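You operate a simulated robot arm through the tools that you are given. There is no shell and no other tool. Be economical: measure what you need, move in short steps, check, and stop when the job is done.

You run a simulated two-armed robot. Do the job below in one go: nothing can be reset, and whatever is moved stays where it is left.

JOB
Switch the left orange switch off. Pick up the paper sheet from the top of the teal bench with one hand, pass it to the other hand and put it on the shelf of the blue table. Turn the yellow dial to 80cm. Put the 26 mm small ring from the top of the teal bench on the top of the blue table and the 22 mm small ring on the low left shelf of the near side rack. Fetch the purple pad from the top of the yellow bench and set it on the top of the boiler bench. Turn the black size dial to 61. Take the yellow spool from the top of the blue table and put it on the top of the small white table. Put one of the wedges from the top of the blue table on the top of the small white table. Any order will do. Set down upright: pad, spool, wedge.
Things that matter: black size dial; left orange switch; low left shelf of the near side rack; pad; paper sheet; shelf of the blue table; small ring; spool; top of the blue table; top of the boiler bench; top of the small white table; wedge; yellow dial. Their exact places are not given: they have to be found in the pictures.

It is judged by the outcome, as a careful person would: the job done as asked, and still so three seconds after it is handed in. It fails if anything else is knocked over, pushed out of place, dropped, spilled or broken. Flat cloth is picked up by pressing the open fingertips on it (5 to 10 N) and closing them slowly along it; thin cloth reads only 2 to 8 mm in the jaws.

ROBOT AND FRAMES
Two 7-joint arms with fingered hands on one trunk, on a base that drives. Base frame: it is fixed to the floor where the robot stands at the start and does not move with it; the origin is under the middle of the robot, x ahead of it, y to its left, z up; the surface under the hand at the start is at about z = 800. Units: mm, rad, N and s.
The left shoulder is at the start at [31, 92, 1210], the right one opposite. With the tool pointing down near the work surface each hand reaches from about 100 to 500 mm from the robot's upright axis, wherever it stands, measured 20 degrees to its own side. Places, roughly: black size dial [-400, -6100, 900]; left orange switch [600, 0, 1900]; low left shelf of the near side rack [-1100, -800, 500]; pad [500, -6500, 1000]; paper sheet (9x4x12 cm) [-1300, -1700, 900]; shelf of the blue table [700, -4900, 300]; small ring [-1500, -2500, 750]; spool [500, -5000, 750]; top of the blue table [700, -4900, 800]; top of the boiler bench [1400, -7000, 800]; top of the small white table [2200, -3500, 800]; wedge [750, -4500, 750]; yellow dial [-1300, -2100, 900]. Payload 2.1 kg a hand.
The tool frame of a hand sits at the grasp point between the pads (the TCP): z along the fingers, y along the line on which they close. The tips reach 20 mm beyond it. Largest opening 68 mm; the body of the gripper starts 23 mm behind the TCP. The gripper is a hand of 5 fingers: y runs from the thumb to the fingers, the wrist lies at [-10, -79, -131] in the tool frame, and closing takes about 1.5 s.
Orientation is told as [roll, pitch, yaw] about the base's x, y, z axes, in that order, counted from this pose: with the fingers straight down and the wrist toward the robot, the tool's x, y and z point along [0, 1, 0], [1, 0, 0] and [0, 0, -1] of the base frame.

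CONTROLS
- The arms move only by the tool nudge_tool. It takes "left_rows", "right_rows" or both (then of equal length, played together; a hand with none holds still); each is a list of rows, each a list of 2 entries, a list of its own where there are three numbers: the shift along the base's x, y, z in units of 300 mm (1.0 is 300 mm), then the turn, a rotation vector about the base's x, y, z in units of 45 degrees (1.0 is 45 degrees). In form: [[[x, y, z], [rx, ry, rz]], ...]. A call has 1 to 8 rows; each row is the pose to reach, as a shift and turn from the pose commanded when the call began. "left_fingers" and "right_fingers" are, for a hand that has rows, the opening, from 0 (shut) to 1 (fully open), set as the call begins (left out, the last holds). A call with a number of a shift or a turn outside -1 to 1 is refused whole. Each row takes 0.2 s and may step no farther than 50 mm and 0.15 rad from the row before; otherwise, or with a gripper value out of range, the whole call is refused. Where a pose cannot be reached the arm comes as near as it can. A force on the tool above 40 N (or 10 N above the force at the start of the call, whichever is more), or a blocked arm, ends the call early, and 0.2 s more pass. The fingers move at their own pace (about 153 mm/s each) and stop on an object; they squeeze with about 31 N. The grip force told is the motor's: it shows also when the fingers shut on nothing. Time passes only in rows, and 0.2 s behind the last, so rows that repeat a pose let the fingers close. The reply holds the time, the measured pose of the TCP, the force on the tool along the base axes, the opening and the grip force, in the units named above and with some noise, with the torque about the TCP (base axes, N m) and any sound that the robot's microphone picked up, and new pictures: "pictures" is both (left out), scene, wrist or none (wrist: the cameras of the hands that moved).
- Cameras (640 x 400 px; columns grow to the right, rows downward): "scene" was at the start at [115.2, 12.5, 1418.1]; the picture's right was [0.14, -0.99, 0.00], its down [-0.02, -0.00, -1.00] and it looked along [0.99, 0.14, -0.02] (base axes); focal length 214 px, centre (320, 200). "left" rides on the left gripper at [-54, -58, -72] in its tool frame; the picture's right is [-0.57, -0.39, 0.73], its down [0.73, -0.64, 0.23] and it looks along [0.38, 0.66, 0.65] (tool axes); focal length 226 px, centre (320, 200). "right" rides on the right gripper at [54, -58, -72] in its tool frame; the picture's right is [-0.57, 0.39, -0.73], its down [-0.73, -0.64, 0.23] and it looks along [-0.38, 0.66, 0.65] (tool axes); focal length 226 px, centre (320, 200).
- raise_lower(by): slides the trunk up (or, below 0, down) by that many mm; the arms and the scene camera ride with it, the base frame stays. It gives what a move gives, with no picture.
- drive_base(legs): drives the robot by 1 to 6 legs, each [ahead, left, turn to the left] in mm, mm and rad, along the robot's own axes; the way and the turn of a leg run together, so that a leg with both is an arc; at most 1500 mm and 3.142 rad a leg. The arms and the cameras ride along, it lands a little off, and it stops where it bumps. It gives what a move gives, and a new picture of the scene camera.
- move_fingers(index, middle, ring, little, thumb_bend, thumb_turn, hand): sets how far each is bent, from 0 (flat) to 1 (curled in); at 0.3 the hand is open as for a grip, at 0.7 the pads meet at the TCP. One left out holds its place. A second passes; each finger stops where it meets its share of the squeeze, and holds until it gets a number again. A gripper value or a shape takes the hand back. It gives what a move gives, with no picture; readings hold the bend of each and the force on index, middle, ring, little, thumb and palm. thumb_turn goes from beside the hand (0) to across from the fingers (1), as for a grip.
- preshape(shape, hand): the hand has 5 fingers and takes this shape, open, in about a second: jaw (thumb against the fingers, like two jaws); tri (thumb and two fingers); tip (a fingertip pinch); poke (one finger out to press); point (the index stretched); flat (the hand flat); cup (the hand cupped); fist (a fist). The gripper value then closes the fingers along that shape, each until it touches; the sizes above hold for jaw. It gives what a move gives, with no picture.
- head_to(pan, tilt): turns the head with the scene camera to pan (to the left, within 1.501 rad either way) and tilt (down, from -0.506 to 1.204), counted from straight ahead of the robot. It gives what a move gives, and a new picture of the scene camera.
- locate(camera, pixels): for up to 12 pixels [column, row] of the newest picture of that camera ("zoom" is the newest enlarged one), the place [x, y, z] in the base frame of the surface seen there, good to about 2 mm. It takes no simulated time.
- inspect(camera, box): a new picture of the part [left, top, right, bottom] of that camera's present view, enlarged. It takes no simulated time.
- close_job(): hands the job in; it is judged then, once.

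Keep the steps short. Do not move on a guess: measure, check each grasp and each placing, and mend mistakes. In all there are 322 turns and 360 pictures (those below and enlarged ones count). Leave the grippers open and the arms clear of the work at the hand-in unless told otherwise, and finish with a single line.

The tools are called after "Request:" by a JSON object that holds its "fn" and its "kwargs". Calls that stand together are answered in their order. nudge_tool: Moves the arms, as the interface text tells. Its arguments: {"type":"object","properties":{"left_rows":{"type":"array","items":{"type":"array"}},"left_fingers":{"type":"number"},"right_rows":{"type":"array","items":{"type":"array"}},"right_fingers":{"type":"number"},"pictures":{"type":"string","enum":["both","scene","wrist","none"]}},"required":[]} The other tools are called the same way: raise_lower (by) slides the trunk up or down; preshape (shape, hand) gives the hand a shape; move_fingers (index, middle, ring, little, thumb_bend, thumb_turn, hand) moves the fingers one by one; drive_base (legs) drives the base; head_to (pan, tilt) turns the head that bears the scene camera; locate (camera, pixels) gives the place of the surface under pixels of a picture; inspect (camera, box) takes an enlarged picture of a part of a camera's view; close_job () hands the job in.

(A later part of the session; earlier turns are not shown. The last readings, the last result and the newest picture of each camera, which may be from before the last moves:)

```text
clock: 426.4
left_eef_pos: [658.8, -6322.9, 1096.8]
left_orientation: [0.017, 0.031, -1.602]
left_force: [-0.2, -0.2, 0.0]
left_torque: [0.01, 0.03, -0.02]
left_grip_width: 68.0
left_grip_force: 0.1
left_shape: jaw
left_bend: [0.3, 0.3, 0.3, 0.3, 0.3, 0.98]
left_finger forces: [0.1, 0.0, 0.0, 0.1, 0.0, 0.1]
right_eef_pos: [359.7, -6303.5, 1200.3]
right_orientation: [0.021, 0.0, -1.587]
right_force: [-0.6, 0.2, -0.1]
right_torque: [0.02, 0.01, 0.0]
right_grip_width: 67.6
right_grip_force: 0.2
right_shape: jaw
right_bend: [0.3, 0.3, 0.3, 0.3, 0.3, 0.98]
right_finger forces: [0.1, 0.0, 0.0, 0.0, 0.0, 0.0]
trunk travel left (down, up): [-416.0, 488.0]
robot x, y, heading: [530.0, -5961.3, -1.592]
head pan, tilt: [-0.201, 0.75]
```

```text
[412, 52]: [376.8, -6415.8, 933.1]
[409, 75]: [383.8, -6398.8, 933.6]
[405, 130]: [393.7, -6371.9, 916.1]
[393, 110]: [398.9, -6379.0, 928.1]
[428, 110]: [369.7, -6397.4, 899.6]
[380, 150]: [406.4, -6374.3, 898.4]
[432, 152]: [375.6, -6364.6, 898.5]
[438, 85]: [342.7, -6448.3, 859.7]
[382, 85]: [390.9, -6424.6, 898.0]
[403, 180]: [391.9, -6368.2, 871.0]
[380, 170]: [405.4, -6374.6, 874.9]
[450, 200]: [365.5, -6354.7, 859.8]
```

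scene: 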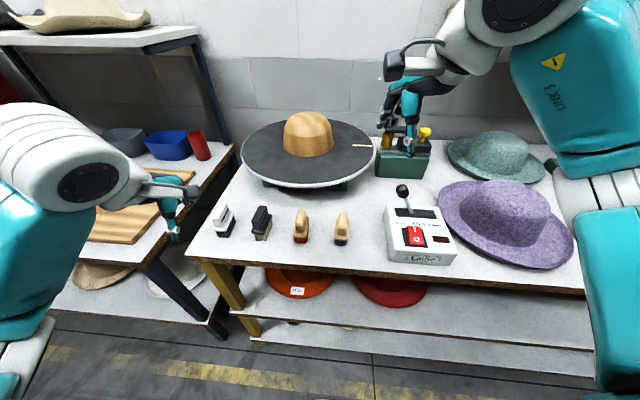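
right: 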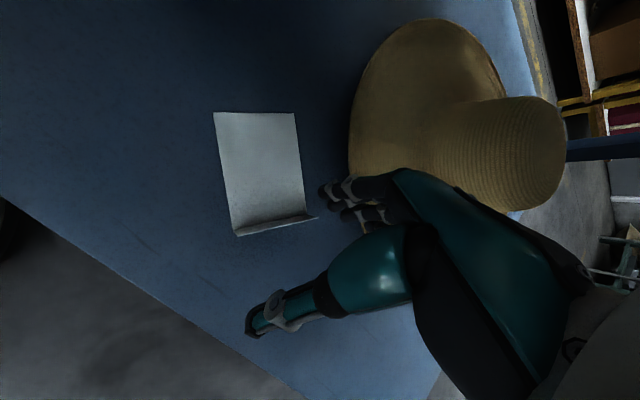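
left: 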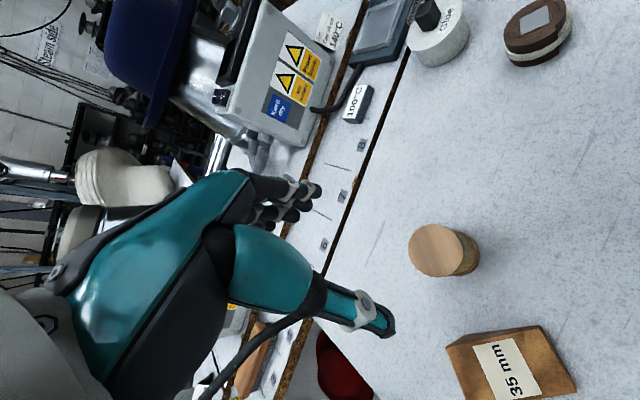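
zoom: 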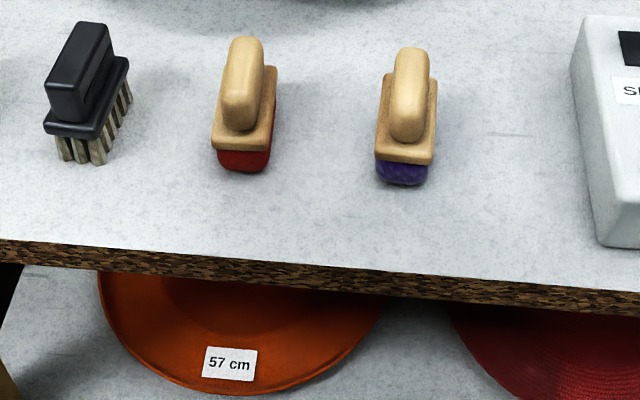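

The handle runs along (0.36,0.93), 52 mm long, top z 934. I'll grip it lengthwise with the right hand with the robot turned to heading −1.94.

Request:
{"fn": "drive_base", "kwargs": {"legs": [[0, 0, -0.35], [27, 171, 0]]}}

Request:
{"fn": "nudge_tool", "kwargs": {"right_rows": [[[0, 0, -0.1], [0, 0, 0]], [[0, 0, -0.2], [0, 0, 0]], [[0, 0, -0.3], [0, 0, 0]]], "pictures": "wrist"}}

```text
clock: 428.9
left_eef_pos: [677.2, -6432.0, 1097.1]
left_orientation: [0.017, 0.028, -1.949]
left_force: [0.2, 0.2, 0.1]
left_torque: [0.02, 0.02, -0.01]
left_grip_width: 67.9
left_grip_force: 0.0
left_shape: jaw
left_bend: [0.3, 0.3, 0.3, 0.3, 0.3, 0.98]
left_finger forces: [0.0, 0.1, 0.1, 0.1, 0.0, 0.0]
right_eef_pos: [404.6, -6312.4, 1200.5]
right_orientation: [0.02, 0.001, -1.933]
right_force: [0.0, 0.1, -0.1]
right_torque: [0.02, 0.02, -0.03]
right_grip_width: 67.6
right_grip_force: 0.1
right_shape: jaw
right_bend: [0.3, 0.3, 0.3, 0.3, 0.3, 0.98]
right_finger forces: [0.1, 0.0, 0.0, 0.0, 0.1, 0.0]
trunk travel left (down, up): [-416.0, 488.0]
robot x, y, heading: [681.2, -6049.1, -1.939]
head pan, tilt: [-0.201, 0.75]
```

scene: 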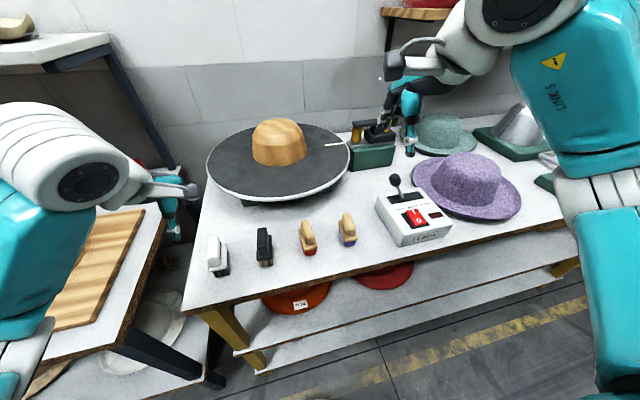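

```text
clock: 429.7
left_eef_pos: [677.4, -6430.7, 1098.6]
left_orientation: [0.017, 0.029, -1.95]
left_force: [0.6, 0.2, -0.3]
left_torque: [0.04, -0.01, -0.02]
left_grip_width: 67.9
left_grip_force: 0.1
left_shape: jaw
left_bend: [0.3, 0.3, 0.3, 0.3, 0.3, 0.98]
left_finger forces: [0.0, 0.0, 0.0, 0.1, 0.1, 0.0]
right_eef_pos: [403.5, -6312.5, 1112.5]
right_orientation: [0.02, -0.001, -1.935]
right_force: [-0.2, -0.4, 0.1]
right_torque: [0.0, -0.03, 0.0]
right_grip_width: 67.9
right_grip_force: 0.0
right_shape: jaw
right_bend: [0.3, 0.3, 0.3, 0.3, 0.3, 0.98]
right_finger forces: [0.1, 0.1, 0.0, 0.0, 0.0, 0.0]
trunk travel left (down, up): [-416.0, 488.0]
robot x, y, heading: [676.5, -6050.7, -1.94]
head pan, tilt: [-0.201, 0.75]
```

right: 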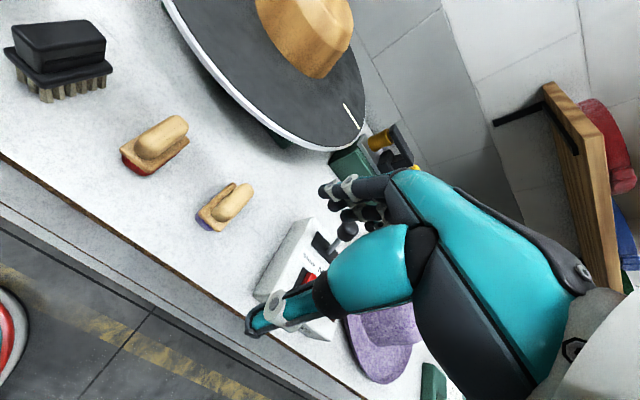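

Request:
{"fn": "locate", "kwargs": {"camera": "right", "pixels": [[233, 200], [218, 214], [245, 188], [225, 192], [240, 208], [205, 222]]}}

Request:
{"fn": "nudge_tool", "kwargs": {"right_rows": [[[-0.02, -0.07, -0.12], [0, 0, 0]], [[-0.035, -0.15, -0.22], [0, 0, 0]], [[-0.05, -0.22, -0.33], [0, 0, 0]], [[-0.06, -0.275, -0.42], [0, 0, 0]]], "pictures": "wrist"}}

```text
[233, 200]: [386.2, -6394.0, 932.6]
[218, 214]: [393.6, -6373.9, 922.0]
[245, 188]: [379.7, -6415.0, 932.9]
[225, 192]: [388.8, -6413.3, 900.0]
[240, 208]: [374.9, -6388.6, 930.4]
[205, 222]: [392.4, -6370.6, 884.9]
```

```text
clock: 430.7
left_eef_pos: [678.6, -6431.0, 1097.6]
left_orientation: [0.017, 0.029, -1.95]
left_force: [-0.2, 0.1, -0.2]
left_torque: [0.0, -0.05, 0.01]
left_grip_width: 67.8
left_grip_force: 0.1
left_shape: jaw
left_bend: [0.3, 0.3, 0.3, 0.3, 0.3, 0.98]
left_finger forces: [0.1, 0.1, 0.0, 0.0, 0.1, 0.1]
right_eef_pos: [384.4, -6396.8, 985.7]
right_orientation: [0.019, 0.002, -1.933]
right_force: [0.6, 0.8, 0.1]
right_torque: [0.0, 0.02, -0.01]
right_grip_width: 67.7
right_grip_force: 0.0
right_shape: jaw
right_bend: [0.3, 0.3, 0.3, 0.3, 0.3, 0.98]
right_finger forces: [0.1, 0.0, 0.0, 0.1, 0.1, 0.0]
trunk travel left (down, up): [-416.0, 488.0]
robot x, y, heading: [673.4, -6052.5, -1.935]
head pan, tilt: [-0.201, 0.75]
```

right: 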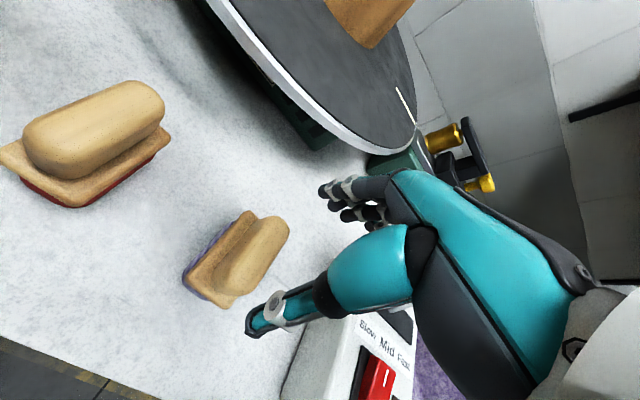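

Aligned. Descend to TCP z≈922 and close.

Request:
{"fn": "nudge_tool", "kwargs": {"right_rows": [[[0.003, 0.005, -0.1], [0, 0, 0]], [[0.003, 0.005, -0.17], [0, 0, 0]], [[0.003, 0.005, -0.21], [0, 0, 0]]], "pictures": "wrist"}}

Request:
{"fn": "nudge_tool", "kwargs": {"right_rows": [[[0, 0, 0], [0, 0, 0]], [[0, 0, 0], [0, 0, 0]], [[0, 0, 0], [0, 0, 0]], [[0, 0, 0], [0, 0, 0]], [[0, 0, 0], [0, 0, 0]], [[0, 0, 0], [0, 0, 0]], [[0, 0, 0], [0, 0, 0]]], "right_fingers": 0.0, "pictures": "wrist"}}

```text
clock: 431.5
left_eef_pos: [678.2, -6430.4, 1098.0]
left_orientation: [0.019, 0.03, -1.948]
left_force: [1.2, 0.1, -0.3]
left_torque: [-0.03, -0.01, 0.02]
left_grip_width: 67.6
left_grip_force: 0.0
left_shape: jaw
left_bend: [0.3, 0.3, 0.3, 0.3, 0.3, 0.98]
left_finger forces: [0.0, 0.0, 0.0, 0.1, 0.1, 0.0]
right_eef_pos: [385.5, -6394.0, 924.5]
right_orientation: [0.021, -0.004, -1.933]
right_force: [-0.3, -0.7, 13.6]
right_torque: [-0.17, -0.01, -0.03]
right_grip_width: 68.0
right_grip_force: 0.0
right_shape: jaw
right_bend: [0.26, 0.3, 0.3, 0.3, 0.28, 0.98]
right_finger forces: [8.3, 0.0, 0.0, 0.0, 3.6, 0.0]
trunk travel left (down, up): [-416.0, 488.0]
robot x, y, heading: [680.0, -6051.1, -1.932]
head pan, tilt: [-0.201, 0.75]
```

right: 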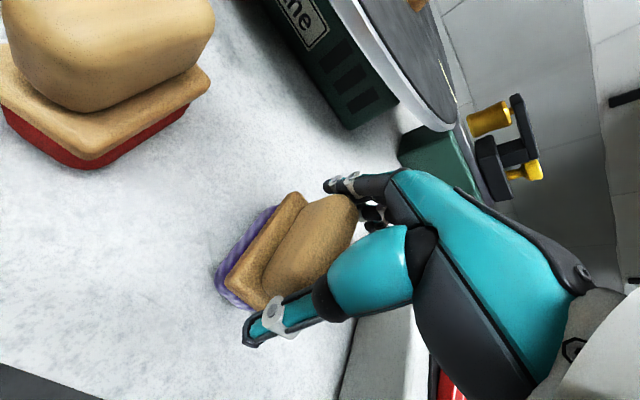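

```text
clock: 433.1
left_eef_pos: [677.7, -6430.8, 1098.1]
left_orientation: [0.018, 0.029, -1.951]
left_force: [-0.2, -0.4, 0.8]
left_torque: [0.01, -0.01, 0.03]
left_grip_width: 67.5
left_grip_force: 0.0
left_shape: jaw
left_bend: [0.3, 0.3, 0.3, 0.3, 0.3, 0.98]
left_finger forces: [0.1, 0.0, 0.0, 0.0, 0.0, 0.0]
right_eef_pos: [385.7, -6392.9, 923.0]
right_orientation: [0.02, 0.002, -1.934]
right_force: [0.7, -0.4, 11.4]
right_torque: [-0.29, 0.11, -0.04]
right_grip_width: 48.2
right_grip_force: 30.6
right_shape: jaw
right_bend: [0.24, 0.34, 0.41, 0.41, 0.61, 0.99]
right_finger forces: [23.4, 11.2, 0.1, 0.0, 31.4, 0.0]
trunk travel left (down, up): [-416.0, 488.0]
robot x, y, heading: [676.1, -6049.8, -1.935]
head pan, tilt: [-0.201, 0.75]
```

right: 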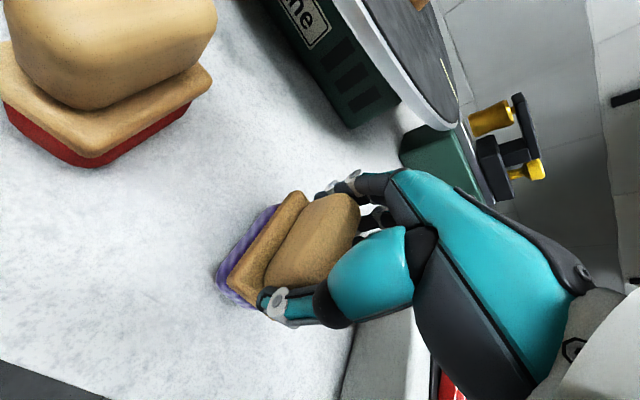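

Handle held (48 mm, 31 N). Lift.

Request:
{"fn": "nudge_tool", "kwargs": {"right_rows": [[[0, 0, 0.05], [0, 0, 0]], [[0, 0, 0.15], [0, 0, 0]], [[0.02, 0.02, 0.3], [0, 0, 0]], [[0.04, 0.05, 0.44], [0, 0, 0]], [[0.06, 0.1, 0.56], [0, 0, 0]]], "pictures": "wrist"}}

```text
clock: 434.3
left_eef_pos: [678.0, -6432.7, 1097.4]
left_orientation: [0.017, 0.028, -1.95]
left_force: [0.0, -0.9, 0.7]
left_torque: [0.0, 0.02, -0.01]
left_grip_width: 67.9
left_grip_force: 0.1
left_shape: jaw
left_bend: [0.3, 0.3, 0.3, 0.3, 0.3, 0.98]
left_finger forces: [0.0, 0.0, 0.0, 0.1, 0.0, 0.0]
right_eef_pos: [407.4, -6363.4, 1090.3]
right_orientation: [0.02, -0.001, -1.932]
right_force: [0.3, 0.5, -2.5]
right_torque: [0.0, 0.0, -0.01]
right_grip_width: 48.1
right_grip_force: 30.9
right_shape: jaw
right_bend: [0.24, 0.34, 0.41, 0.41, 0.61, 0.99]
right_finger forces: [20.2, 11.4, 0.0, 0.1, 31.0, 0.0]
trunk travel left (down, up): [-416.0, 488.0]
robot x, y, heading: [678.7, -6054.0, -1.941]
head pan, tilt: [-0.201, 0.75]
```

right: 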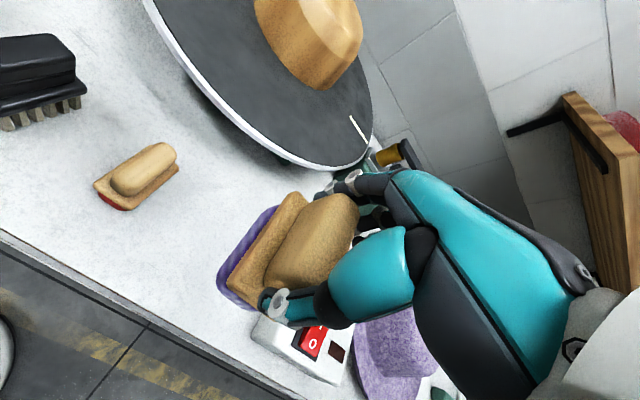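

Pad lifted. I back off, square up and slide left to the boiler bench.

Request:
{"fn": "drive_base", "kwargs": {"legs": [[-260, 0, 0], [0, 0, 0.34], [0, 560, 0]]}}

Request:
{"fn": "inspect", "kwargs": {"camera": "scene", "box": [0, 100, 520, 400]}}

Request:
{"fn": "locate", "kwargs": {"camera": "zoom", "pixels": [[200, 150], [250, 160], [300, 170], [350, 180], [250, 200], [330, 220], [400, 210], [180, 180], [280, 230], [420, 150]]}}

```text
clock: 440.1
left_eef_pos: [1465.9, -6180.1, 1098.1]
left_orientation: [0.018, 0.03, -1.604]
left_force: [0.1, -0.1, 0.5]
left_torque: [0.01, 0.02, 0.01]
left_grip_width: 67.7
left_grip_force: 0.1
left_shape: jaw
left_bend: [0.3, 0.3, 0.3, 0.3, 0.3, 0.98]
left_finger forces: [0.0, 0.0, 0.0, 0.1, 0.0, 0.0]
right_eef_pos: [1187.6, -6207.5, 1089.8]
right_orientation: [0.021, 0.0, -1.588]
right_force: [0.5, 0.1, -1.0]
right_torque: [0.0, -0.01, 0.05]
right_grip_width: 48.0
right_grip_force: 30.7
right_shape: jaw
right_bend: [0.24, 0.34, 0.41, 0.41, 0.61, 0.99]
right_finger forces: [20.0, 11.3, 0.0, 0.0, 30.7, 0.1]
trunk travel left (down, up): [-416.0, 488.0]
robot x, y, heading: [1332.6, -5823.2, -1.591]
head pan, tilt: [-0.201, 0.75]
```

scene: 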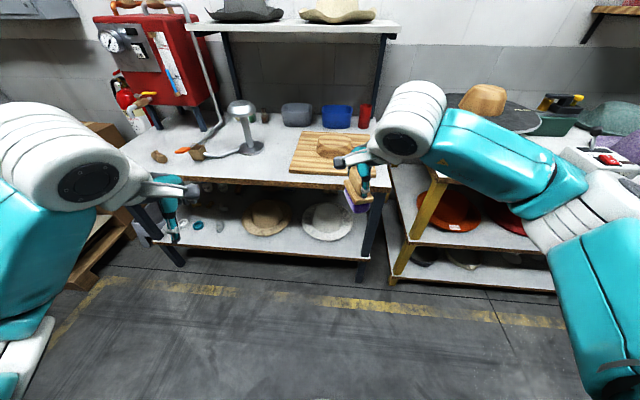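

```text
1.23 times, centred on (260, 250) of scene
```

zoom: 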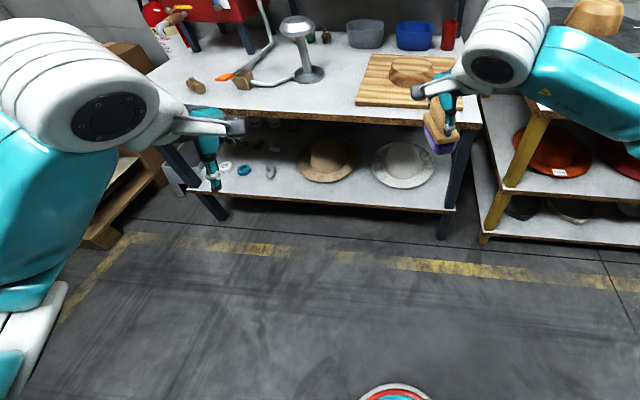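

```text
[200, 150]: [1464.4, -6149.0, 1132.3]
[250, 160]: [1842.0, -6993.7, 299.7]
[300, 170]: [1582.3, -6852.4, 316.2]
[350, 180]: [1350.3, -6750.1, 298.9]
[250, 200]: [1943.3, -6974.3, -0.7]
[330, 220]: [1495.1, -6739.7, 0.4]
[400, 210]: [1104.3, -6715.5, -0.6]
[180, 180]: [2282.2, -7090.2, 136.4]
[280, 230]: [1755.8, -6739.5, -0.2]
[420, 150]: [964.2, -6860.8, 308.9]
```

Request:
{"fn": "locate", "kwargs": {"camera": "scene", "pixels": [[270, 165], [260, 172], [240, 172], [275, 155], [220, 182], [280, 178], [285, 140], [250, 160], [355, 185], [210, 172]]}}

```text
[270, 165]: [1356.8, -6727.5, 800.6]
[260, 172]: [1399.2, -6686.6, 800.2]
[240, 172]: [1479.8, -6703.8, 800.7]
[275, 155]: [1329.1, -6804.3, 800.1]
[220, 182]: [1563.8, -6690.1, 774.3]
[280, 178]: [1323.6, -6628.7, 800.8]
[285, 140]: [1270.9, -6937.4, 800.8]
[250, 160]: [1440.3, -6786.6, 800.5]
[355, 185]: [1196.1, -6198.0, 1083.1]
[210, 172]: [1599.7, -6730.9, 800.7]
```

Boiler bench top z=800.5; spot (1370,-6700) is free. I pull the left hand back a little and drive in.

Request:
{"fn": "nudge_tool", "kwargs": {"left_rows": [[[0, 0.12, 0], [0, 0, 0]], [[0, 0.24, 0], [0, 0, 0]], [[0, 0.33, 0], [0, 0, 0]]], "pictures": "none"}}

Request:
{"fn": "drive_base", "kwargs": {"legs": [[0, 190, 0], [475, 0, 0]]}}

Request:
{"fn": "inspect", "kwargs": {"camera": "right", "box": [0, 60, 480, 400]}}

Request:
{"fn": "locate", "kwargs": {"camera": "zoom", "pixels": [[150, 250], [250, 120], [100, 150], [250, 330], [300, 150], [180, 320]]}}

```text
clock: 440.9
left_eef_pos: [1463.5, -6100.3, 1102.3]
left_orientation: [0.018, 0.031, -1.604]
left_force: [0.4, -0.2, -0.3]
left_torque: [-0.02, -0.01, -0.01]
left_grip_width: 67.4
left_grip_force: 0.1
left_shape: jaw
left_bend: [0.3, 0.3, 0.3, 0.3, 0.3, 0.98]
left_finger forces: [0.1, 0.1, 0.0, 0.0, 0.1, 0.0]
left hand out of reach, approached as far as the arm can: row 3
right_eef_pos: [1187.2, -6207.5, 1090.1]
right_orientation: [0.02, 0.0, -1.588]
right_force: [-0.1, 0.5, -1.3]
right_torque: [-0.01, 0.0, -0.03]
right_grip_width: 47.9
right_grip_force: 31.0
right_shape: jaw
right_bend: [0.24, 0.34, 0.41, 0.41, 0.61, 0.99]
right_finger forces: [20.0, 11.3, 0.0, 0.0, 30.7, 0.1]
trunk travel left (down, up): [-416.0, 488.0]
robot x, y, heading: [1338.3, -5823.6, -1.591]
head pan, tilt: [-0.201, 0.75]
```

```text
clock: 444.9
left_eef_pos: [1636.9, -6587.8, 1103.0]
left_orientation: [0.018, 0.031, -1.61]
left_force: [-1.1, 0.0, 0.4]
left_torque: [0.0, -0.02, 0.01]
left_grip_width: 67.6
left_grip_force: 0.2
left_shape: jaw
left_bend: [0.3, 0.3, 0.3, 0.3, 0.3, 0.98]
left_finger forces: [0.1, 0.0, 0.0, 0.0, 0.0, 0.0]
right_eef_pos: [1360.2, -6692.3, 1090.9]
right_orientation: [0.022, 0.003, -1.595]
right_force: [-0.3, 0.5, -1.0]
right_torque: [0.01, -0.01, -0.04]
right_grip_width: 48.2
right_grip_force: 31.1
right_shape: jaw
right_bend: [0.24, 0.34, 0.41, 0.41, 0.61, 0.99]
right_finger forces: [20.0, 11.4, 0.0, 0.0, 30.9, 0.0]
trunk travel left (down, up): [-416.0, 488.0]
robot x, y, heading: [1511.4, -6304.3, -1.601]
head pan, tilt: [-0.201, 0.75]
```

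scene: 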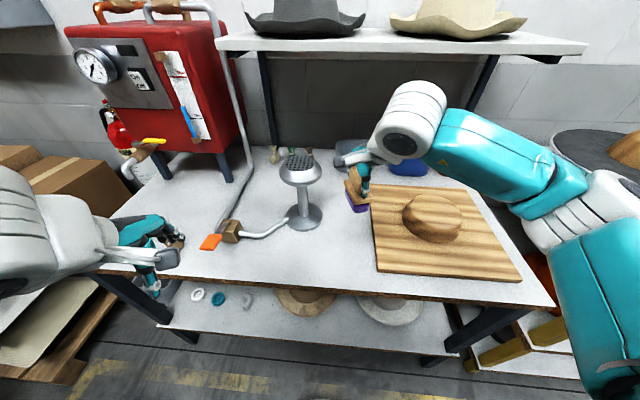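

```text
1.18 times, centred on (240, 230) of right
```

zoom: 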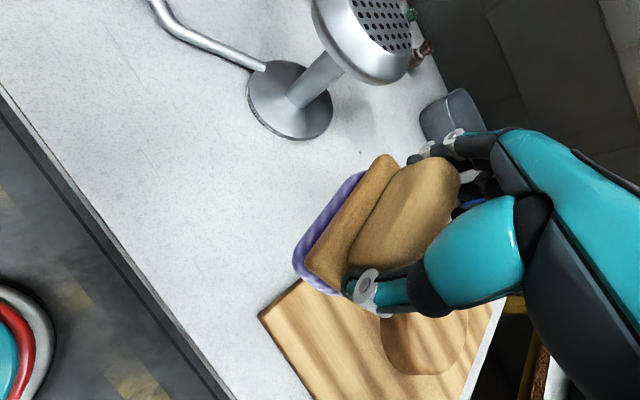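

```text
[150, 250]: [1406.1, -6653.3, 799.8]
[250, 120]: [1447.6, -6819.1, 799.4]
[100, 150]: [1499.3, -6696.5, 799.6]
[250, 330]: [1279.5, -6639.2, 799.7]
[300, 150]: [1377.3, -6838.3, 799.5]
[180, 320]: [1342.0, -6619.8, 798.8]
```

Shift 28 mm toward +x and lower the pad to just above the top.

Request:
{"fn": "nudge_tool", "kwargs": {"right_rows": [[[0.05, -0.01, -0.13], [0, 0, 0]], [[0.095, -0.02, -0.27], [0, 0, 0]], [[0.095, -0.02, -0.42], [0, 0, 0]], [[0.095, -0.02, -0.57], [0, 0, 0]], [[0.095, -0.02, -0.68], [0, 0, 0]], [[0.095, -0.02, -0.735], [0, 0, 0]]], "pictures": "none"}}

Request:
{"fn": "nudge_tool", "kwargs": {"right_rows": [[[0, 0, -0.008], [0, 0, 0]], [[0, 0, -0.014], [0, 0, 0]], [[0, 0, -0.02], [0, 0, 0]]], "pictures": "wrist"}}

```text
clock: 446.3
left_eef_pos: [1636.6, -6586.0, 1102.4]
left_orientation: [0.017, 0.032, -1.611]
left_force: [0.1, 0.0, 0.7]
left_torque: [-0.03, -0.01, 0.01]
left_grip_width: 67.9
left_grip_force: 0.0
left_shape: jaw
left_bend: [0.3, 0.3, 0.3, 0.3, 0.3, 0.98]
left_finger forces: [0.1, 0.0, 0.0, 0.1, 0.0, 0.1]
right_eef_pos: [1388.0, -6697.6, 868.0]
right_orientation: [0.019, -0.001, -1.594]
right_force: [0.3, -0.4, -0.6]
right_torque: [-0.01, 0.02, 0.0]
right_grip_width: 47.8
right_grip_force: 30.8
right_shape: jaw
right_bend: [0.25, 0.35, 0.42, 0.41, 0.61, 1.0]
right_finger forces: [19.0, 11.3, 0.0, 0.1, 30.1, 0.0]
trunk travel left (down, up): [-416.0, 488.0]
robot x, y, heading: [1511.0, -6308.9, -1.596]
head pan, tilt: [-0.201, 0.75]
```

```text
clock: 447.1
left_eef_pos: [1637.1, -6587.5, 1102.4]
left_orientation: [0.018, 0.031, -1.61]
left_force: [0.4, 0.3, 0.4]
left_torque: [-0.04, 0.02, 0.0]
left_grip_width: 67.8
left_grip_force: 0.1
left_shape: jaw
left_bend: [0.3, 0.3, 0.3, 0.3, 0.3, 0.98]
left_finger forces: [0.1, 0.0, 0.1, 0.0, 0.0, 0.0]
right_eef_pos: [1387.4, -6697.4, 863.8]
right_orientation: [0.021, 0.0, -1.594]
right_force: [-0.5, 0.4, 4.6]
right_torque: [-0.15, -0.04, 0.0]
right_grip_width: 48.3
right_grip_force: 30.8
right_shape: jaw
right_bend: [0.24, 0.35, 0.42, 0.41, 0.61, 1.0]
right_finger forces: [19.3, 11.5, 0.1, 0.0, 30.3, 0.0]
trunk travel left (down, up): [-416.0, 488.0]
robot x, y, heading: [1513.2, -6306.1, -1.601]
head pan, tilt: [-0.201, 0.75]
```

right: 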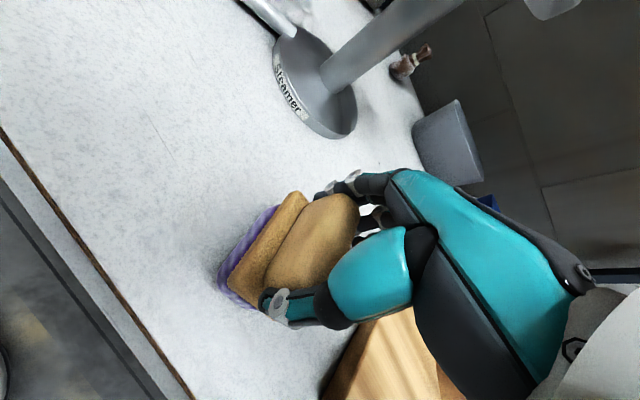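

Contact (4.6 N). Release and lift straight up.

Request:
{"fn": "nudge_tool", "kwargs": {"right_rows": [[[0, 0, 0], [0, 0, 0]], [[0, 0, 0], [0, 0, 0]], [[0, 0, 0], [0, 0, 0]], [[0, 0, 0], [0, 0, 0]], [[0, 0, 0.1], [0, 0, 0]], [[0, 0, 0.24], [0, 0, 0]], [[0, 0, 0.38], [0, 0, 0]], [[0, 0, 0.52], [0, 0, 0]]], "right_fingers": 1.0, "pictures": "wrist"}}

```text
clock: 448.9
left_eef_pos: [1638.2, -6587.4, 1102.0]
left_orientation: [0.018, 0.032, -1.61]
left_force: [0.4, 0.1, -1.1]
left_torque: [0.01, 0.0, -0.01]
left_grip_width: 67.5
left_grip_force: 0.0
left_shape: jaw
left_bend: [0.3, 0.3, 0.3, 0.3, 0.3, 0.98]
left_finger forces: [0.0, 0.0, 0.0, 0.0, 0.1, 0.1]
right_eef_pos: [1388.2, -6699.4, 1020.7]
right_orientation: [0.02, 0.002, -1.596]
right_force: [0.0, -0.7, 0.2]
right_torque: [-0.02, 0.01, -0.01]
right_grip_width: 68.1
right_grip_force: 0.1
right_shape: jaw
right_bend: [0.3, 0.3, 0.3, 0.3, 0.3, 0.98]
right_finger forces: [0.0, 0.0, 0.1, 0.0, 0.1, 0.0]
trunk travel left (down, up): [-416.0, 488.0]
robot x, y, heading: [1510.7, -6304.9, -1.6]
head pan, tilt: [-0.201, 0.75]
```

right: 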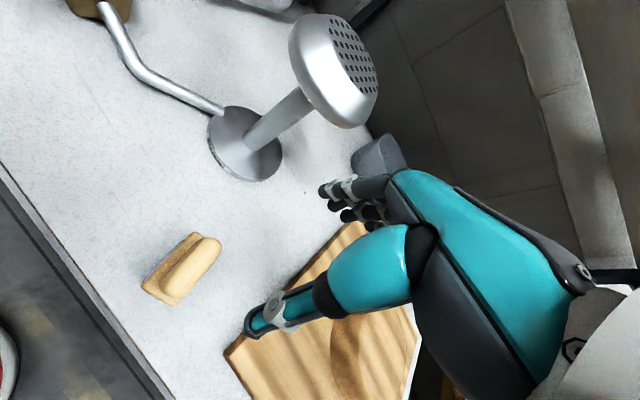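

The pad stands on the boiler bench. Last: the black size dial near (-400,-6100,900). I back off and slide right along the yellow bench.

Request:
{"fn": "nudge_tool", "kwargs": {"right_rows": [[[0, 0.05, 0.15], [0, 0, 0]], [[0, 0.1, 0.3], [0, 0, 0]], [[0, 0.15, 0.45], [0, 0, 0]]], "pictures": "none"}}

Request:
{"fn": "drive_base", "kwargs": {"legs": [[-520, 0, 0], [0, -1400, 0]]}}

Request:
{"fn": "head_to", "kwargs": {"pan": -0.5, "tilt": 0.5}}

```text
clock: 449.7
left_eef_pos: [1637.3, -6586.3, 1101.5]
left_orientation: [0.018, 0.032, -1.61]
left_force: [-0.7, -0.3, 0.5]
left_torque: [0.03, 0.02, 0.01]
left_grip_width: 67.9
left_grip_force: 0.0
left_shape: jaw
left_bend: [0.3, 0.3, 0.3, 0.3, 0.3, 0.98]
left_finger forces: [0.0, 0.0, 0.0, 0.1, 0.0, 0.1]
right_eef_pos: [1388.4, -6653.2, 1157.5]
right_orientation: [0.02, 0.0, -1.596]
right_force: [0.3, -0.2, -0.5]
right_torque: [0.01, -0.01, -0.01]
right_grip_width: 68.2
right_grip_force: 0.0
right_shape: jaw
right_bend: [0.3, 0.3, 0.3, 0.3, 0.3, 0.98]
right_finger forces: [0.1, 0.1, 0.0, 0.0, 0.1, 0.1]
trunk travel left (down, up): [-416.0, 488.0]
robot x, y, heading: [1515.0, -6309.2, -1.599]
head pan, tilt: [-0.201, 0.75]
```

```text
clock: 459.1
left_eef_pos: [291.7, -6014.0, 1102.3]
left_orientation: [0.018, 0.031, -1.627]
left_force: [-0.4, -0.1, -0.4]
left_torque: [0.02, 0.01, -0.01]
left_grip_width: 67.5
left_grip_force: 0.0
left_shape: jaw
left_bend: [0.3, 0.3, 0.3, 0.3, 0.3, 0.98]
left_finger forces: [0.0, 0.0, 0.0, 0.0, 0.0, 0.0]
right_eef_pos: [41.9, -6074.4, 1156.4]
right_orientation: [0.02, -0.001, -1.611]
right_force: [0.0, -0.2, -0.4]
right_torque: [0.0, -0.02, 0.0]
right_grip_width: 68.3
right_grip_force: 0.1
right_shape: jaw
right_bend: [0.3, 0.3, 0.3, 0.3, 0.3, 0.98]
right_finger forces: [0.0, 0.0, 0.0, 0.0, 0.1, 0.0]
trunk travel left (down, up): [-416.0, 488.0]
robot x, y, heading: [170.6, -5731.9, -1.618]
head pan, tilt: [-0.201, 0.75]
```

scene: 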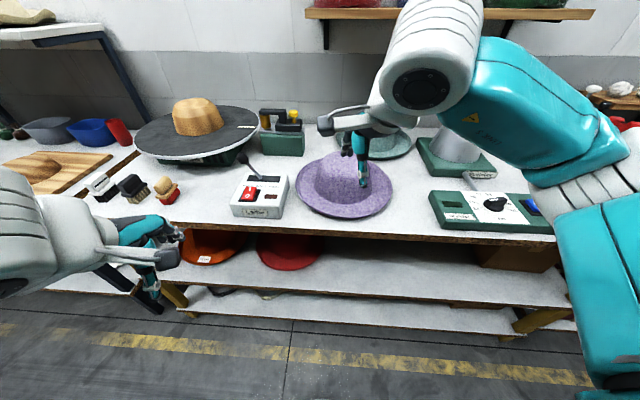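

```text
clock: 459.9
left_eef_pos: [290.8, -6011.9, 1102.8]
left_orientation: [0.018, 0.032, -1.626]
left_force: [-0.3, -0.8, -0.5]
left_torque: [-0.01, -0.01, 0.01]
left_grip_width: 67.8
left_grip_force: 0.0
left_shape: jaw
left_bend: [0.3, 0.3, 0.3, 0.3, 0.3, 0.98]
left_finger forces: [0.0, 0.0, 0.0, 0.0, 0.1, 0.0]
right_eef_pos: [39.6, -6074.0, 1156.0]
right_orientation: [0.02, -0.002, -1.611]
right_force: [0.4, -0.9, -0.6]
right_torque: [-0.01, 0.01, -0.02]
right_grip_width: 68.0
right_grip_force: 0.0
right_shape: jaw
right_bend: [0.3, 0.3, 0.3, 0.3, 0.3, 0.98]
right_finger forces: [0.0, 0.0, 0.1, 0.0, 0.0, 0.1]
trunk travel left (down, up): [-416.0, 488.0]
robot x, y, heading: [174.7, -5733.6, -1.616]
head pan, tilt: [-0.499, 0.499]
```

scene: 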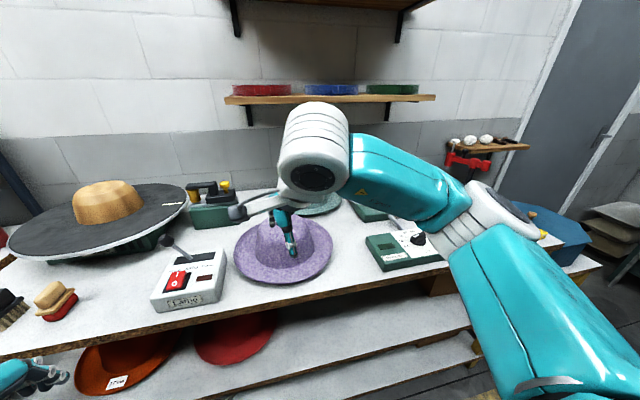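

Request:
{"fn": "locate", "kwargs": {"camera": "scene", "pixels": [[418, 238], [380, 250], [405, 235], [425, 262]]}}

Request:
{"fn": "drive_base", "kwargs": {"legs": [[0, -370, 0]]}}

Request:
{"fn": "head_to", "kwargs": {"pan": -0.25, "tilt": 0.75}}

Request:
{"fn": "inspect", "kwargs": {"camera": "scene", "box": [250, 170, 470, 300]}}

```text
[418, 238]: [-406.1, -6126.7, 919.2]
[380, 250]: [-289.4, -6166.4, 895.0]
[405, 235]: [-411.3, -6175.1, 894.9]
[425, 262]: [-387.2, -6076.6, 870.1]
```

```text
clock: 462.3
left_eef_pos: [-75.3, -5997.6, 1102.4]
left_orientation: [0.018, 0.032, -1.623]
left_force: [0.3, 0.5, 0.4]
left_torque: [-0.02, -0.02, 0.0]
left_grip_width: 67.5
left_grip_force: 0.1
left_shape: jaw
left_bend: [0.3, 0.3, 0.3, 0.3, 0.3, 0.98]
left_finger forces: [0.0, 0.0, 0.0, 0.0, 0.0, 0.0]
right_eef_pos: [-325.2, -6059.4, 1156.5]
right_orientation: [0.018, 0.0, -1.609]
right_force: [0.2, -0.3, 0.3]
right_torque: [-0.04, 0.0, 0.0]
right_grip_width: 68.0
right_grip_force: 0.1
right_shape: jaw
right_bend: [0.3, 0.3, 0.3, 0.3, 0.3, 0.98]
right_finger forces: [0.0, 0.0, 0.0, 0.1, 0.1, 0.0]
trunk travel left (down, up): [-416.0, 488.0]
robot x, y, heading: [-196.3, -5718.1, -1.615]
head pan, tilt: [-0.499, 0.499]
```

scene: 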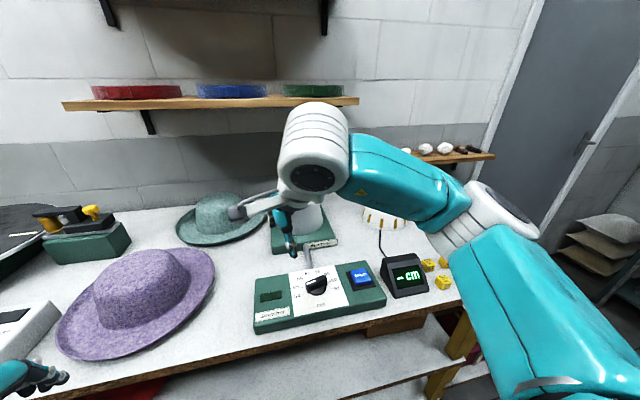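

```text
clock: 463.0
left_eef_pos: [-75.4, -5996.8, 1103.1]
left_orientation: [0.017, 0.032, -1.622]
left_force: [0.2, -0.3, 0.2]
left_torque: [0.02, 0.0, -0.01]
left_grip_width: 67.5
left_grip_force: 0.1
left_shape: jaw
left_bend: [0.3, 0.3, 0.3, 0.3, 0.3, 0.98]
left_finger forces: [0.1, 0.1, 0.0, 0.0, 0.0, 0.0]
right_eef_pos: [-324.9, -6060.0, 1155.9]
right_orientation: [0.021, -0.001, -1.607]
right_force: [0.4, 0.4, 0.3]
right_torque: [-0.01, 0.0, 0.0]
right_grip_width: 67.8
right_grip_force: 0.0
right_shape: jaw
right_bend: [0.3, 0.3, 0.3, 0.3, 0.3, 0.98]
right_finger forces: [0.0, 0.0, 0.0, 0.0, 0.0, 0.1]
trunk travel left (down, up): [-416.0, 488.0]
robot x, y, heading: [-196.1, -5717.2, -1.609]
head pan, tilt: [-0.25, 0.75]
```

scene: 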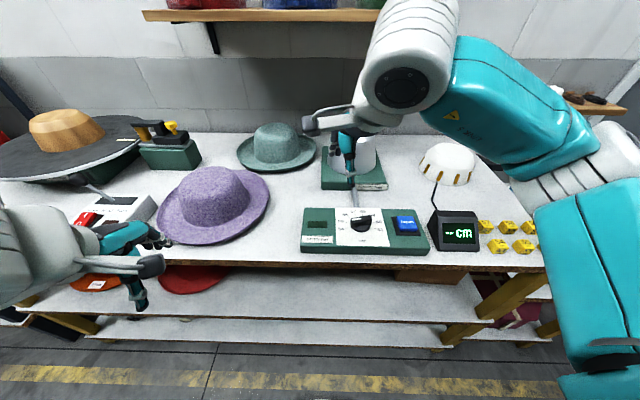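

```text
2.91 times, centred on (360, 235) of scene
```

zoom: 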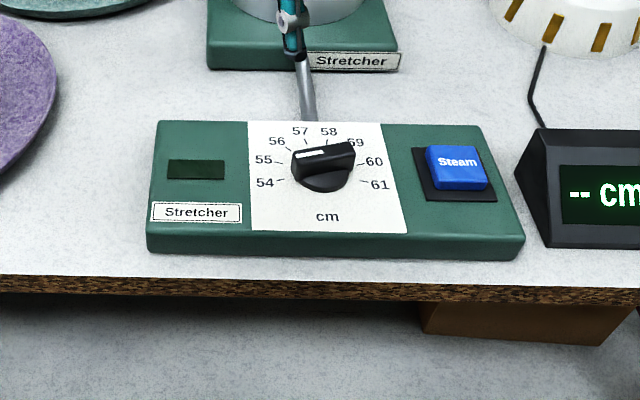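

The Stretcher box has the black dial; marks 54…61. I zoom closely to read the pointer.

Request:
{"fn": "inspect", "kwargs": {"camera": "scene", "box": [335, 205, 395, 250]}}

Request:
{"fn": "locate", "kwargs": {"camera": "zoom", "pixels": [[155, 212], [175, 165], [215, 130], [262, 115], [310, 115], [348, 128], [378, 178], [392, 212], [235, 145], [190, 160], [345, 145], [270, 220]]}}

```text
8.89 times, centred on (365, 228) of scene
```

zoom: 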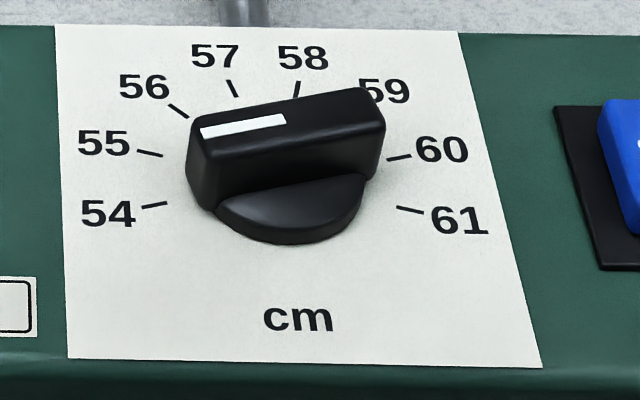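

```text
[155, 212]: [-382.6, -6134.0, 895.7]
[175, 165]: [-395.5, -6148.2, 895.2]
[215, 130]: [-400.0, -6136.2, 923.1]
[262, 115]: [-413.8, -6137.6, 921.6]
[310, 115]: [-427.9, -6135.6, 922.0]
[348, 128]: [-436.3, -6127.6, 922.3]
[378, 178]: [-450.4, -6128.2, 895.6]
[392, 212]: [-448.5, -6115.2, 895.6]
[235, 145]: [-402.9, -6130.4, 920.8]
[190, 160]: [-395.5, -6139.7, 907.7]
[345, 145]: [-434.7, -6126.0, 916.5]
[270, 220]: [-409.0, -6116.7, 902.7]
```

Request:
{"fn": "locate", "kwargs": {"camera": "zoom", "pixels": [[145, 207], [165, 203], [138, 151], [160, 156], [170, 106], [186, 117], [229, 82], [236, 95], [299, 84], [398, 160], [420, 213], [400, 208]]}}

```text
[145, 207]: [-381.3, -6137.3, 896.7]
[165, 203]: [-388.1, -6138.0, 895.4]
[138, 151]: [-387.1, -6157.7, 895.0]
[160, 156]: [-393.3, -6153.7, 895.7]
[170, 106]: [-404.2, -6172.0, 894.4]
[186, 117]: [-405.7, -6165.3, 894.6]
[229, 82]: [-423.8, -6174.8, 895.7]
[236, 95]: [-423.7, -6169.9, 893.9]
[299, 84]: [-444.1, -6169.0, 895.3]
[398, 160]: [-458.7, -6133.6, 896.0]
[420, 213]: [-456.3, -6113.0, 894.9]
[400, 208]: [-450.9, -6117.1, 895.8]
```

Request:
{"fn": "locate", "kwargs": {"camera": "zoom", "pixels": [[205, 132], [283, 119], [244, 126], [375, 95], [195, 125], [385, 120], [205, 150], [365, 90], [290, 130]]}}

```text
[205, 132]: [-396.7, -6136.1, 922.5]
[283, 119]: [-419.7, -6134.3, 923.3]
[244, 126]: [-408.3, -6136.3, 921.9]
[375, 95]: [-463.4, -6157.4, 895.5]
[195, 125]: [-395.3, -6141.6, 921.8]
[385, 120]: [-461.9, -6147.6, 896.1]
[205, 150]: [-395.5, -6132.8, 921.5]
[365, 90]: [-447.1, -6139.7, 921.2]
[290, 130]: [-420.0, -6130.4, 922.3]
```

The pointer is at −104° (54); marks are 30° apart, so 61 needs +210° clockwise in three grips. I slide right so that the left hand faces the dial, and check the rod behind the box.

Request:
{"fn": "drive_base", "kwargs": {"legs": [[0, -355, 0]]}}

Request:
{"fn": "nudge_tool", "kwargs": {"left_rows": [[[0, -0.05, -0.1], [0, 0, 0]], [[0, -0.1, -0.2], [0, 0, 0]], [[0, -0.15, -0.25], [0, 0, 0]]], "pictures": "both"}}

```text
clock: 465.3
left_eef_pos: [-429.8, -5982.4, 1103.0]
left_orientation: [0.016, 0.031, -1.626]
left_force: [-0.3, 0.3, -0.3]
left_torque: [0.0, 0.05, 0.02]
left_grip_width: 67.5
left_grip_force: 0.0
left_shape: jaw
left_bend: [0.3, 0.3, 0.3, 0.3, 0.3, 0.98]
left_finger forces: [0.1, 0.0, 0.0, 0.1, 0.0, 0.0]
right_eef_pos: [-680.1, -6045.4, 1156.7]
right_orientation: [0.022, 0.0, -1.609]
right_force: [0.2, -0.6, 0.3]
right_torque: [-0.01, 0.01, -0.06]
right_grip_width: 68.0
right_grip_force: 0.1
right_shape: jaw
right_bend: [0.3, 0.3, 0.3, 0.3, 0.3, 0.98]
right_finger forces: [0.1, 0.1, 0.0, 0.1, 0.1, 0.0]
trunk travel left (down, up): [-416.0, 488.0]
robot x, y, heading: [-551.4, -5701.0, -1.608]
head pan, tilt: [-0.25, 0.75]
```

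scene: 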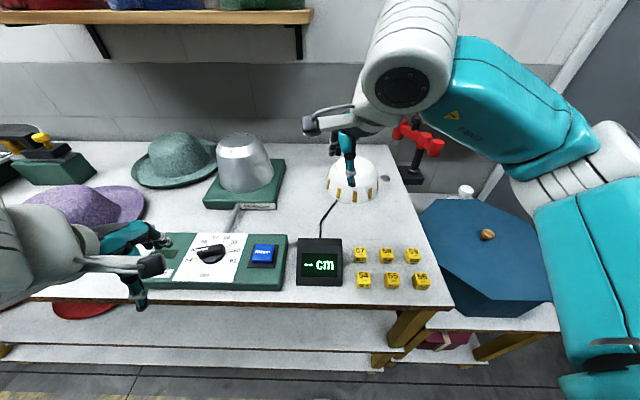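

```text
clock: 466.1
left_eef_pos: [-428.6, -6027.6, 1027.3]
left_orientation: [0.019, 0.029, -1.626]
left_force: [0.9, -0.1, -0.7]
left_torque: [0.04, -0.01, 0.0]
left_grip_width: 67.8
left_grip_force: 0.0
left_shape: jaw
left_bend: [0.3, 0.3, 0.3, 0.3, 0.3, 0.98]
left_finger forces: [0.1, 0.0, 0.0, 0.1, 0.0, 0.1]
right_eef_pos: [-679.1, -6045.9, 1156.6]
right_orientation: [0.021, 0.001, -1.61]
right_force: [-0.3, -0.5, 0.8]
right_torque: [0.01, 0.02, 0.01]
right_grip_width: 68.0
right_grip_force: 0.0
right_shape: jaw
right_bend: [0.3, 0.3, 0.3, 0.3, 0.3, 0.98]
right_finger forces: [0.0, 0.1, 0.0, 0.0, 0.0, 0.0]
trunk travel left (down, up): [-416.0, 488.0]
robot x, y, heading: [-547.8, -5701.2, -1.607]
head pan, tilt: [-0.25, 0.75]
```

scene: 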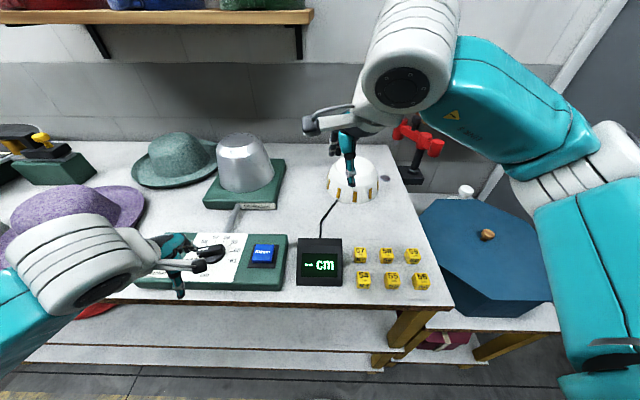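
left: 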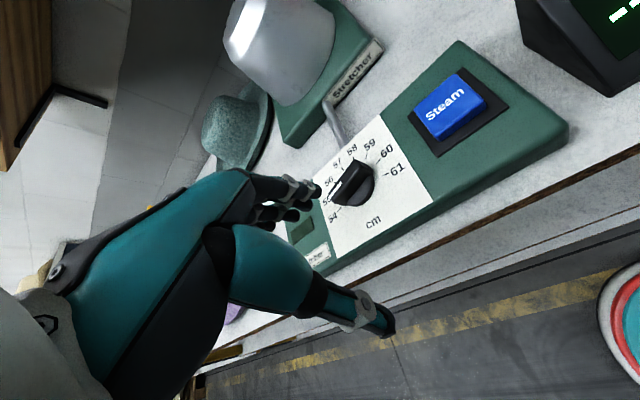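

Request:
{"fn": "locate", "kwargs": {"camera": "left", "pixels": [[344, 138], [332, 118], [358, 163], [330, 197], [372, 190], [355, 207], [450, 105]]}}

```text
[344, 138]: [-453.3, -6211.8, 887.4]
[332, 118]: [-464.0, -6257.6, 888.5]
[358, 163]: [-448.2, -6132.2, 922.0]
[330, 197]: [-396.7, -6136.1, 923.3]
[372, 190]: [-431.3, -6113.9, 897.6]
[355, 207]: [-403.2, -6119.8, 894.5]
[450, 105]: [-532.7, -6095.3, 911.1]
```

Bar centre (-422,-6134), axis nearly along x. Grip 1: jaw fore-aft. I go above, then down to TCP z≈917.

Request:
{"fn": "nudge_tool", "kwargs": {"left_rows": [[[0.007, -0.12, -0.06], [0, 0, 0]], [[0.015, -0.24, -0.12], [0, 0, 0]], [[0.022, -0.355, -0.2], [0, 0, -0.03]], [[0.022, -0.355, -0.3], [0, 0, -0.03]], [[0.022, -0.355, -0.364], [0, 0, -0.03]]], "pictures": "wrist"}}

```text
clock: 467.3
left_eef_pos: [-423.7, -6135.2, 916.9]
left_orientation: [0.018, 0.029, -1.65]
left_force: [0.4, -0.2, 0.8]
left_torque: [-0.01, 0.03, 0.0]
left_grip_width: 67.8
left_grip_force: 0.0
left_shape: jaw
left_bend: [0.3, 0.3, 0.3, 0.3, 0.3, 0.98]
left_finger forces: [0.0, 0.1, 0.0, 0.0, 0.0, 0.0]
right_eef_pos: [-679.1, -6043.9, 1158.0]
right_orientation: [0.018, 0.001, -1.608]
right_force: [0.8, 0.6, 0.6]
right_torque: [0.0, -0.01, 0.01]
right_grip_width: 67.8
right_grip_force: 0.0
right_shape: jaw
right_bend: [0.3, 0.3, 0.3, 0.3, 0.3, 0.98]
right_finger forces: [0.0, 0.1, 0.1, 0.1, 0.0, 0.0]
trunk travel left (down, up): [-416.0, 488.0]
robot x, y, heading: [-550.2, -5700.1, -1.61]
head pan, tilt: [-0.25, 0.75]
```

left: 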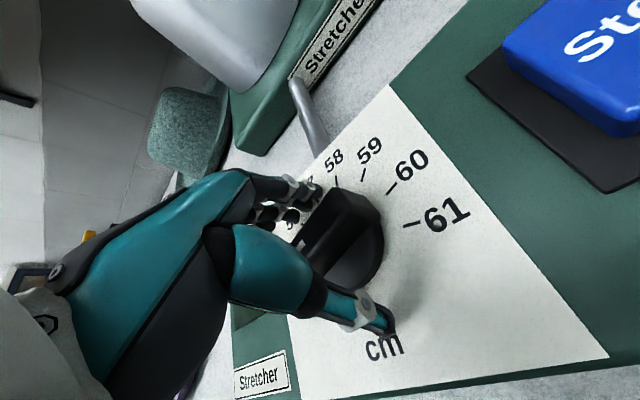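

Request:
{"fn": "nudge_tool", "kwargs": {"left_rows": [[[0, 0, 0], [0, 0, 0]], [[0, 0, 0], [0, 0, 0]], [[0, 0, 0], [0, 0, 0]], [[0, 0, 0], [0, 0, 0]], [[0, 0, 0], [0, 0, 0]], [[0, 0, 0], [0, 0, 0]], [[0, 0, 0], [0, 0, 0]], [[0, 0, 0], [0, 0, 0]]], "left_fingers": 0.0, "pictures": "wrist"}}

```text
clock: 469.1
left_eef_pos: [-424.0, -6134.4, 916.1]
left_orientation: [0.017, 0.03, -1.647]
left_force: [1.1, -5.4, 16.5]
left_torque: [0.21, -0.15, 0.04]
left_grip_width: 38.5
left_grip_force: 30.8
left_shape: jaw
left_bend: [0.73, 0.4, 0.45, 0.43, 0.75, 1.0]
left_finger forces: [16.6, 9.9, 5.7, 0.1, 27.6, 0.0]
right_eef_pos: [-680.4, -6046.2, 1155.5]
right_orientation: [0.02, -0.001, -1.61]
right_force: [0.1, 0.3, 0.1]
right_torque: [-0.01, -0.03, -0.01]
right_grip_width: 68.0
right_grip_force: 0.1
right_shape: jaw
right_bend: [0.3, 0.3, 0.3, 0.3, 0.3, 0.98]
right_finger forces: [0.0, 0.0, 0.1, 0.0, 0.0, 0.0]
trunk travel left (down, up): [-416.0, 488.0]
robot x, y, heading: [-553.0, -5701.2, -1.612]
head pan, tilt: [-0.25, 0.75]
```

left: 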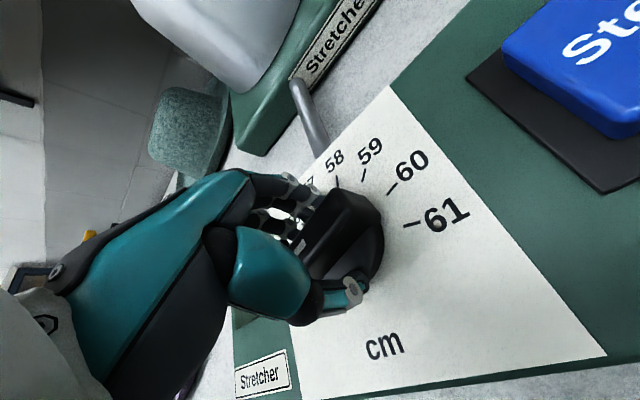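

It grips the knob's round skirt (38 mm), which also turns it. Rotate −45° and check.

Request:
{"fn": "nudge_tool", "kwargs": {"left_rows": [[[0, 0, 0], [0, 0, -0.17]], [[0, 0, 0], [0, 0, -0.34]], [[0, 0, 0], [0, 0, -0.51]], [[0, 0, 0], [0, 0, -0.68]], [[0, 0, 0], [0, 0, -0.84]], [[0, 0, 0], [0, 0, -1.0]]], "pictures": "wrist"}}

```text
clock: 470.5
left_eef_pos: [-423.3, -6133.2, 918.6]
left_orientation: [0.017, 0.032, -2.436]
left_force: [2.7, -2.7, 6.2]
left_torque: [0.08, -0.22, 0.01]
left_grip_width: 37.6
left_grip_force: 31.1
left_shape: jaw
left_bend: [0.73, 0.4, 0.45, 0.43, 0.76, 1.0]
left_finger forces: [14.6, 8.6, 4.4, 0.0, 23.9, 0.1]
right_eef_pos: [-680.5, -6044.9, 1156.1]
right_orientation: [0.022, 0.001, -1.61]
right_force: [-1.0, 0.4, -0.2]
right_torque: [0.03, -0.01, 0.02]
right_grip_width: 68.0
right_grip_force: 0.1
right_shape: jaw
right_bend: [0.3, 0.3, 0.3, 0.3, 0.3, 0.98]
right_finger forces: [0.1, 0.1, 0.0, 0.0, 0.0, 0.0]
trunk travel left (down, up): [-416.0, 488.0]
robot x, y, heading: [-549.1, -5698.2, -1.611]
head pan, tilt: [-0.25, 0.75]
```

left: 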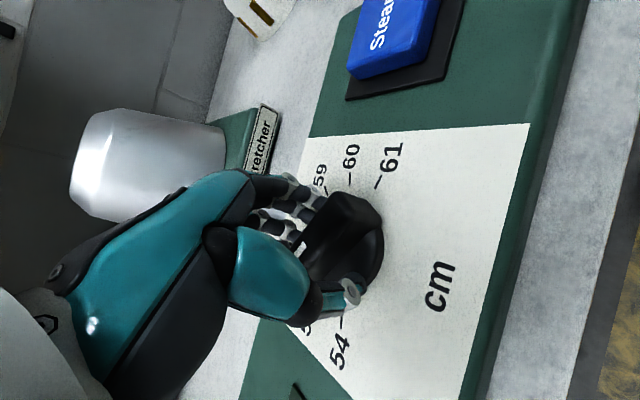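

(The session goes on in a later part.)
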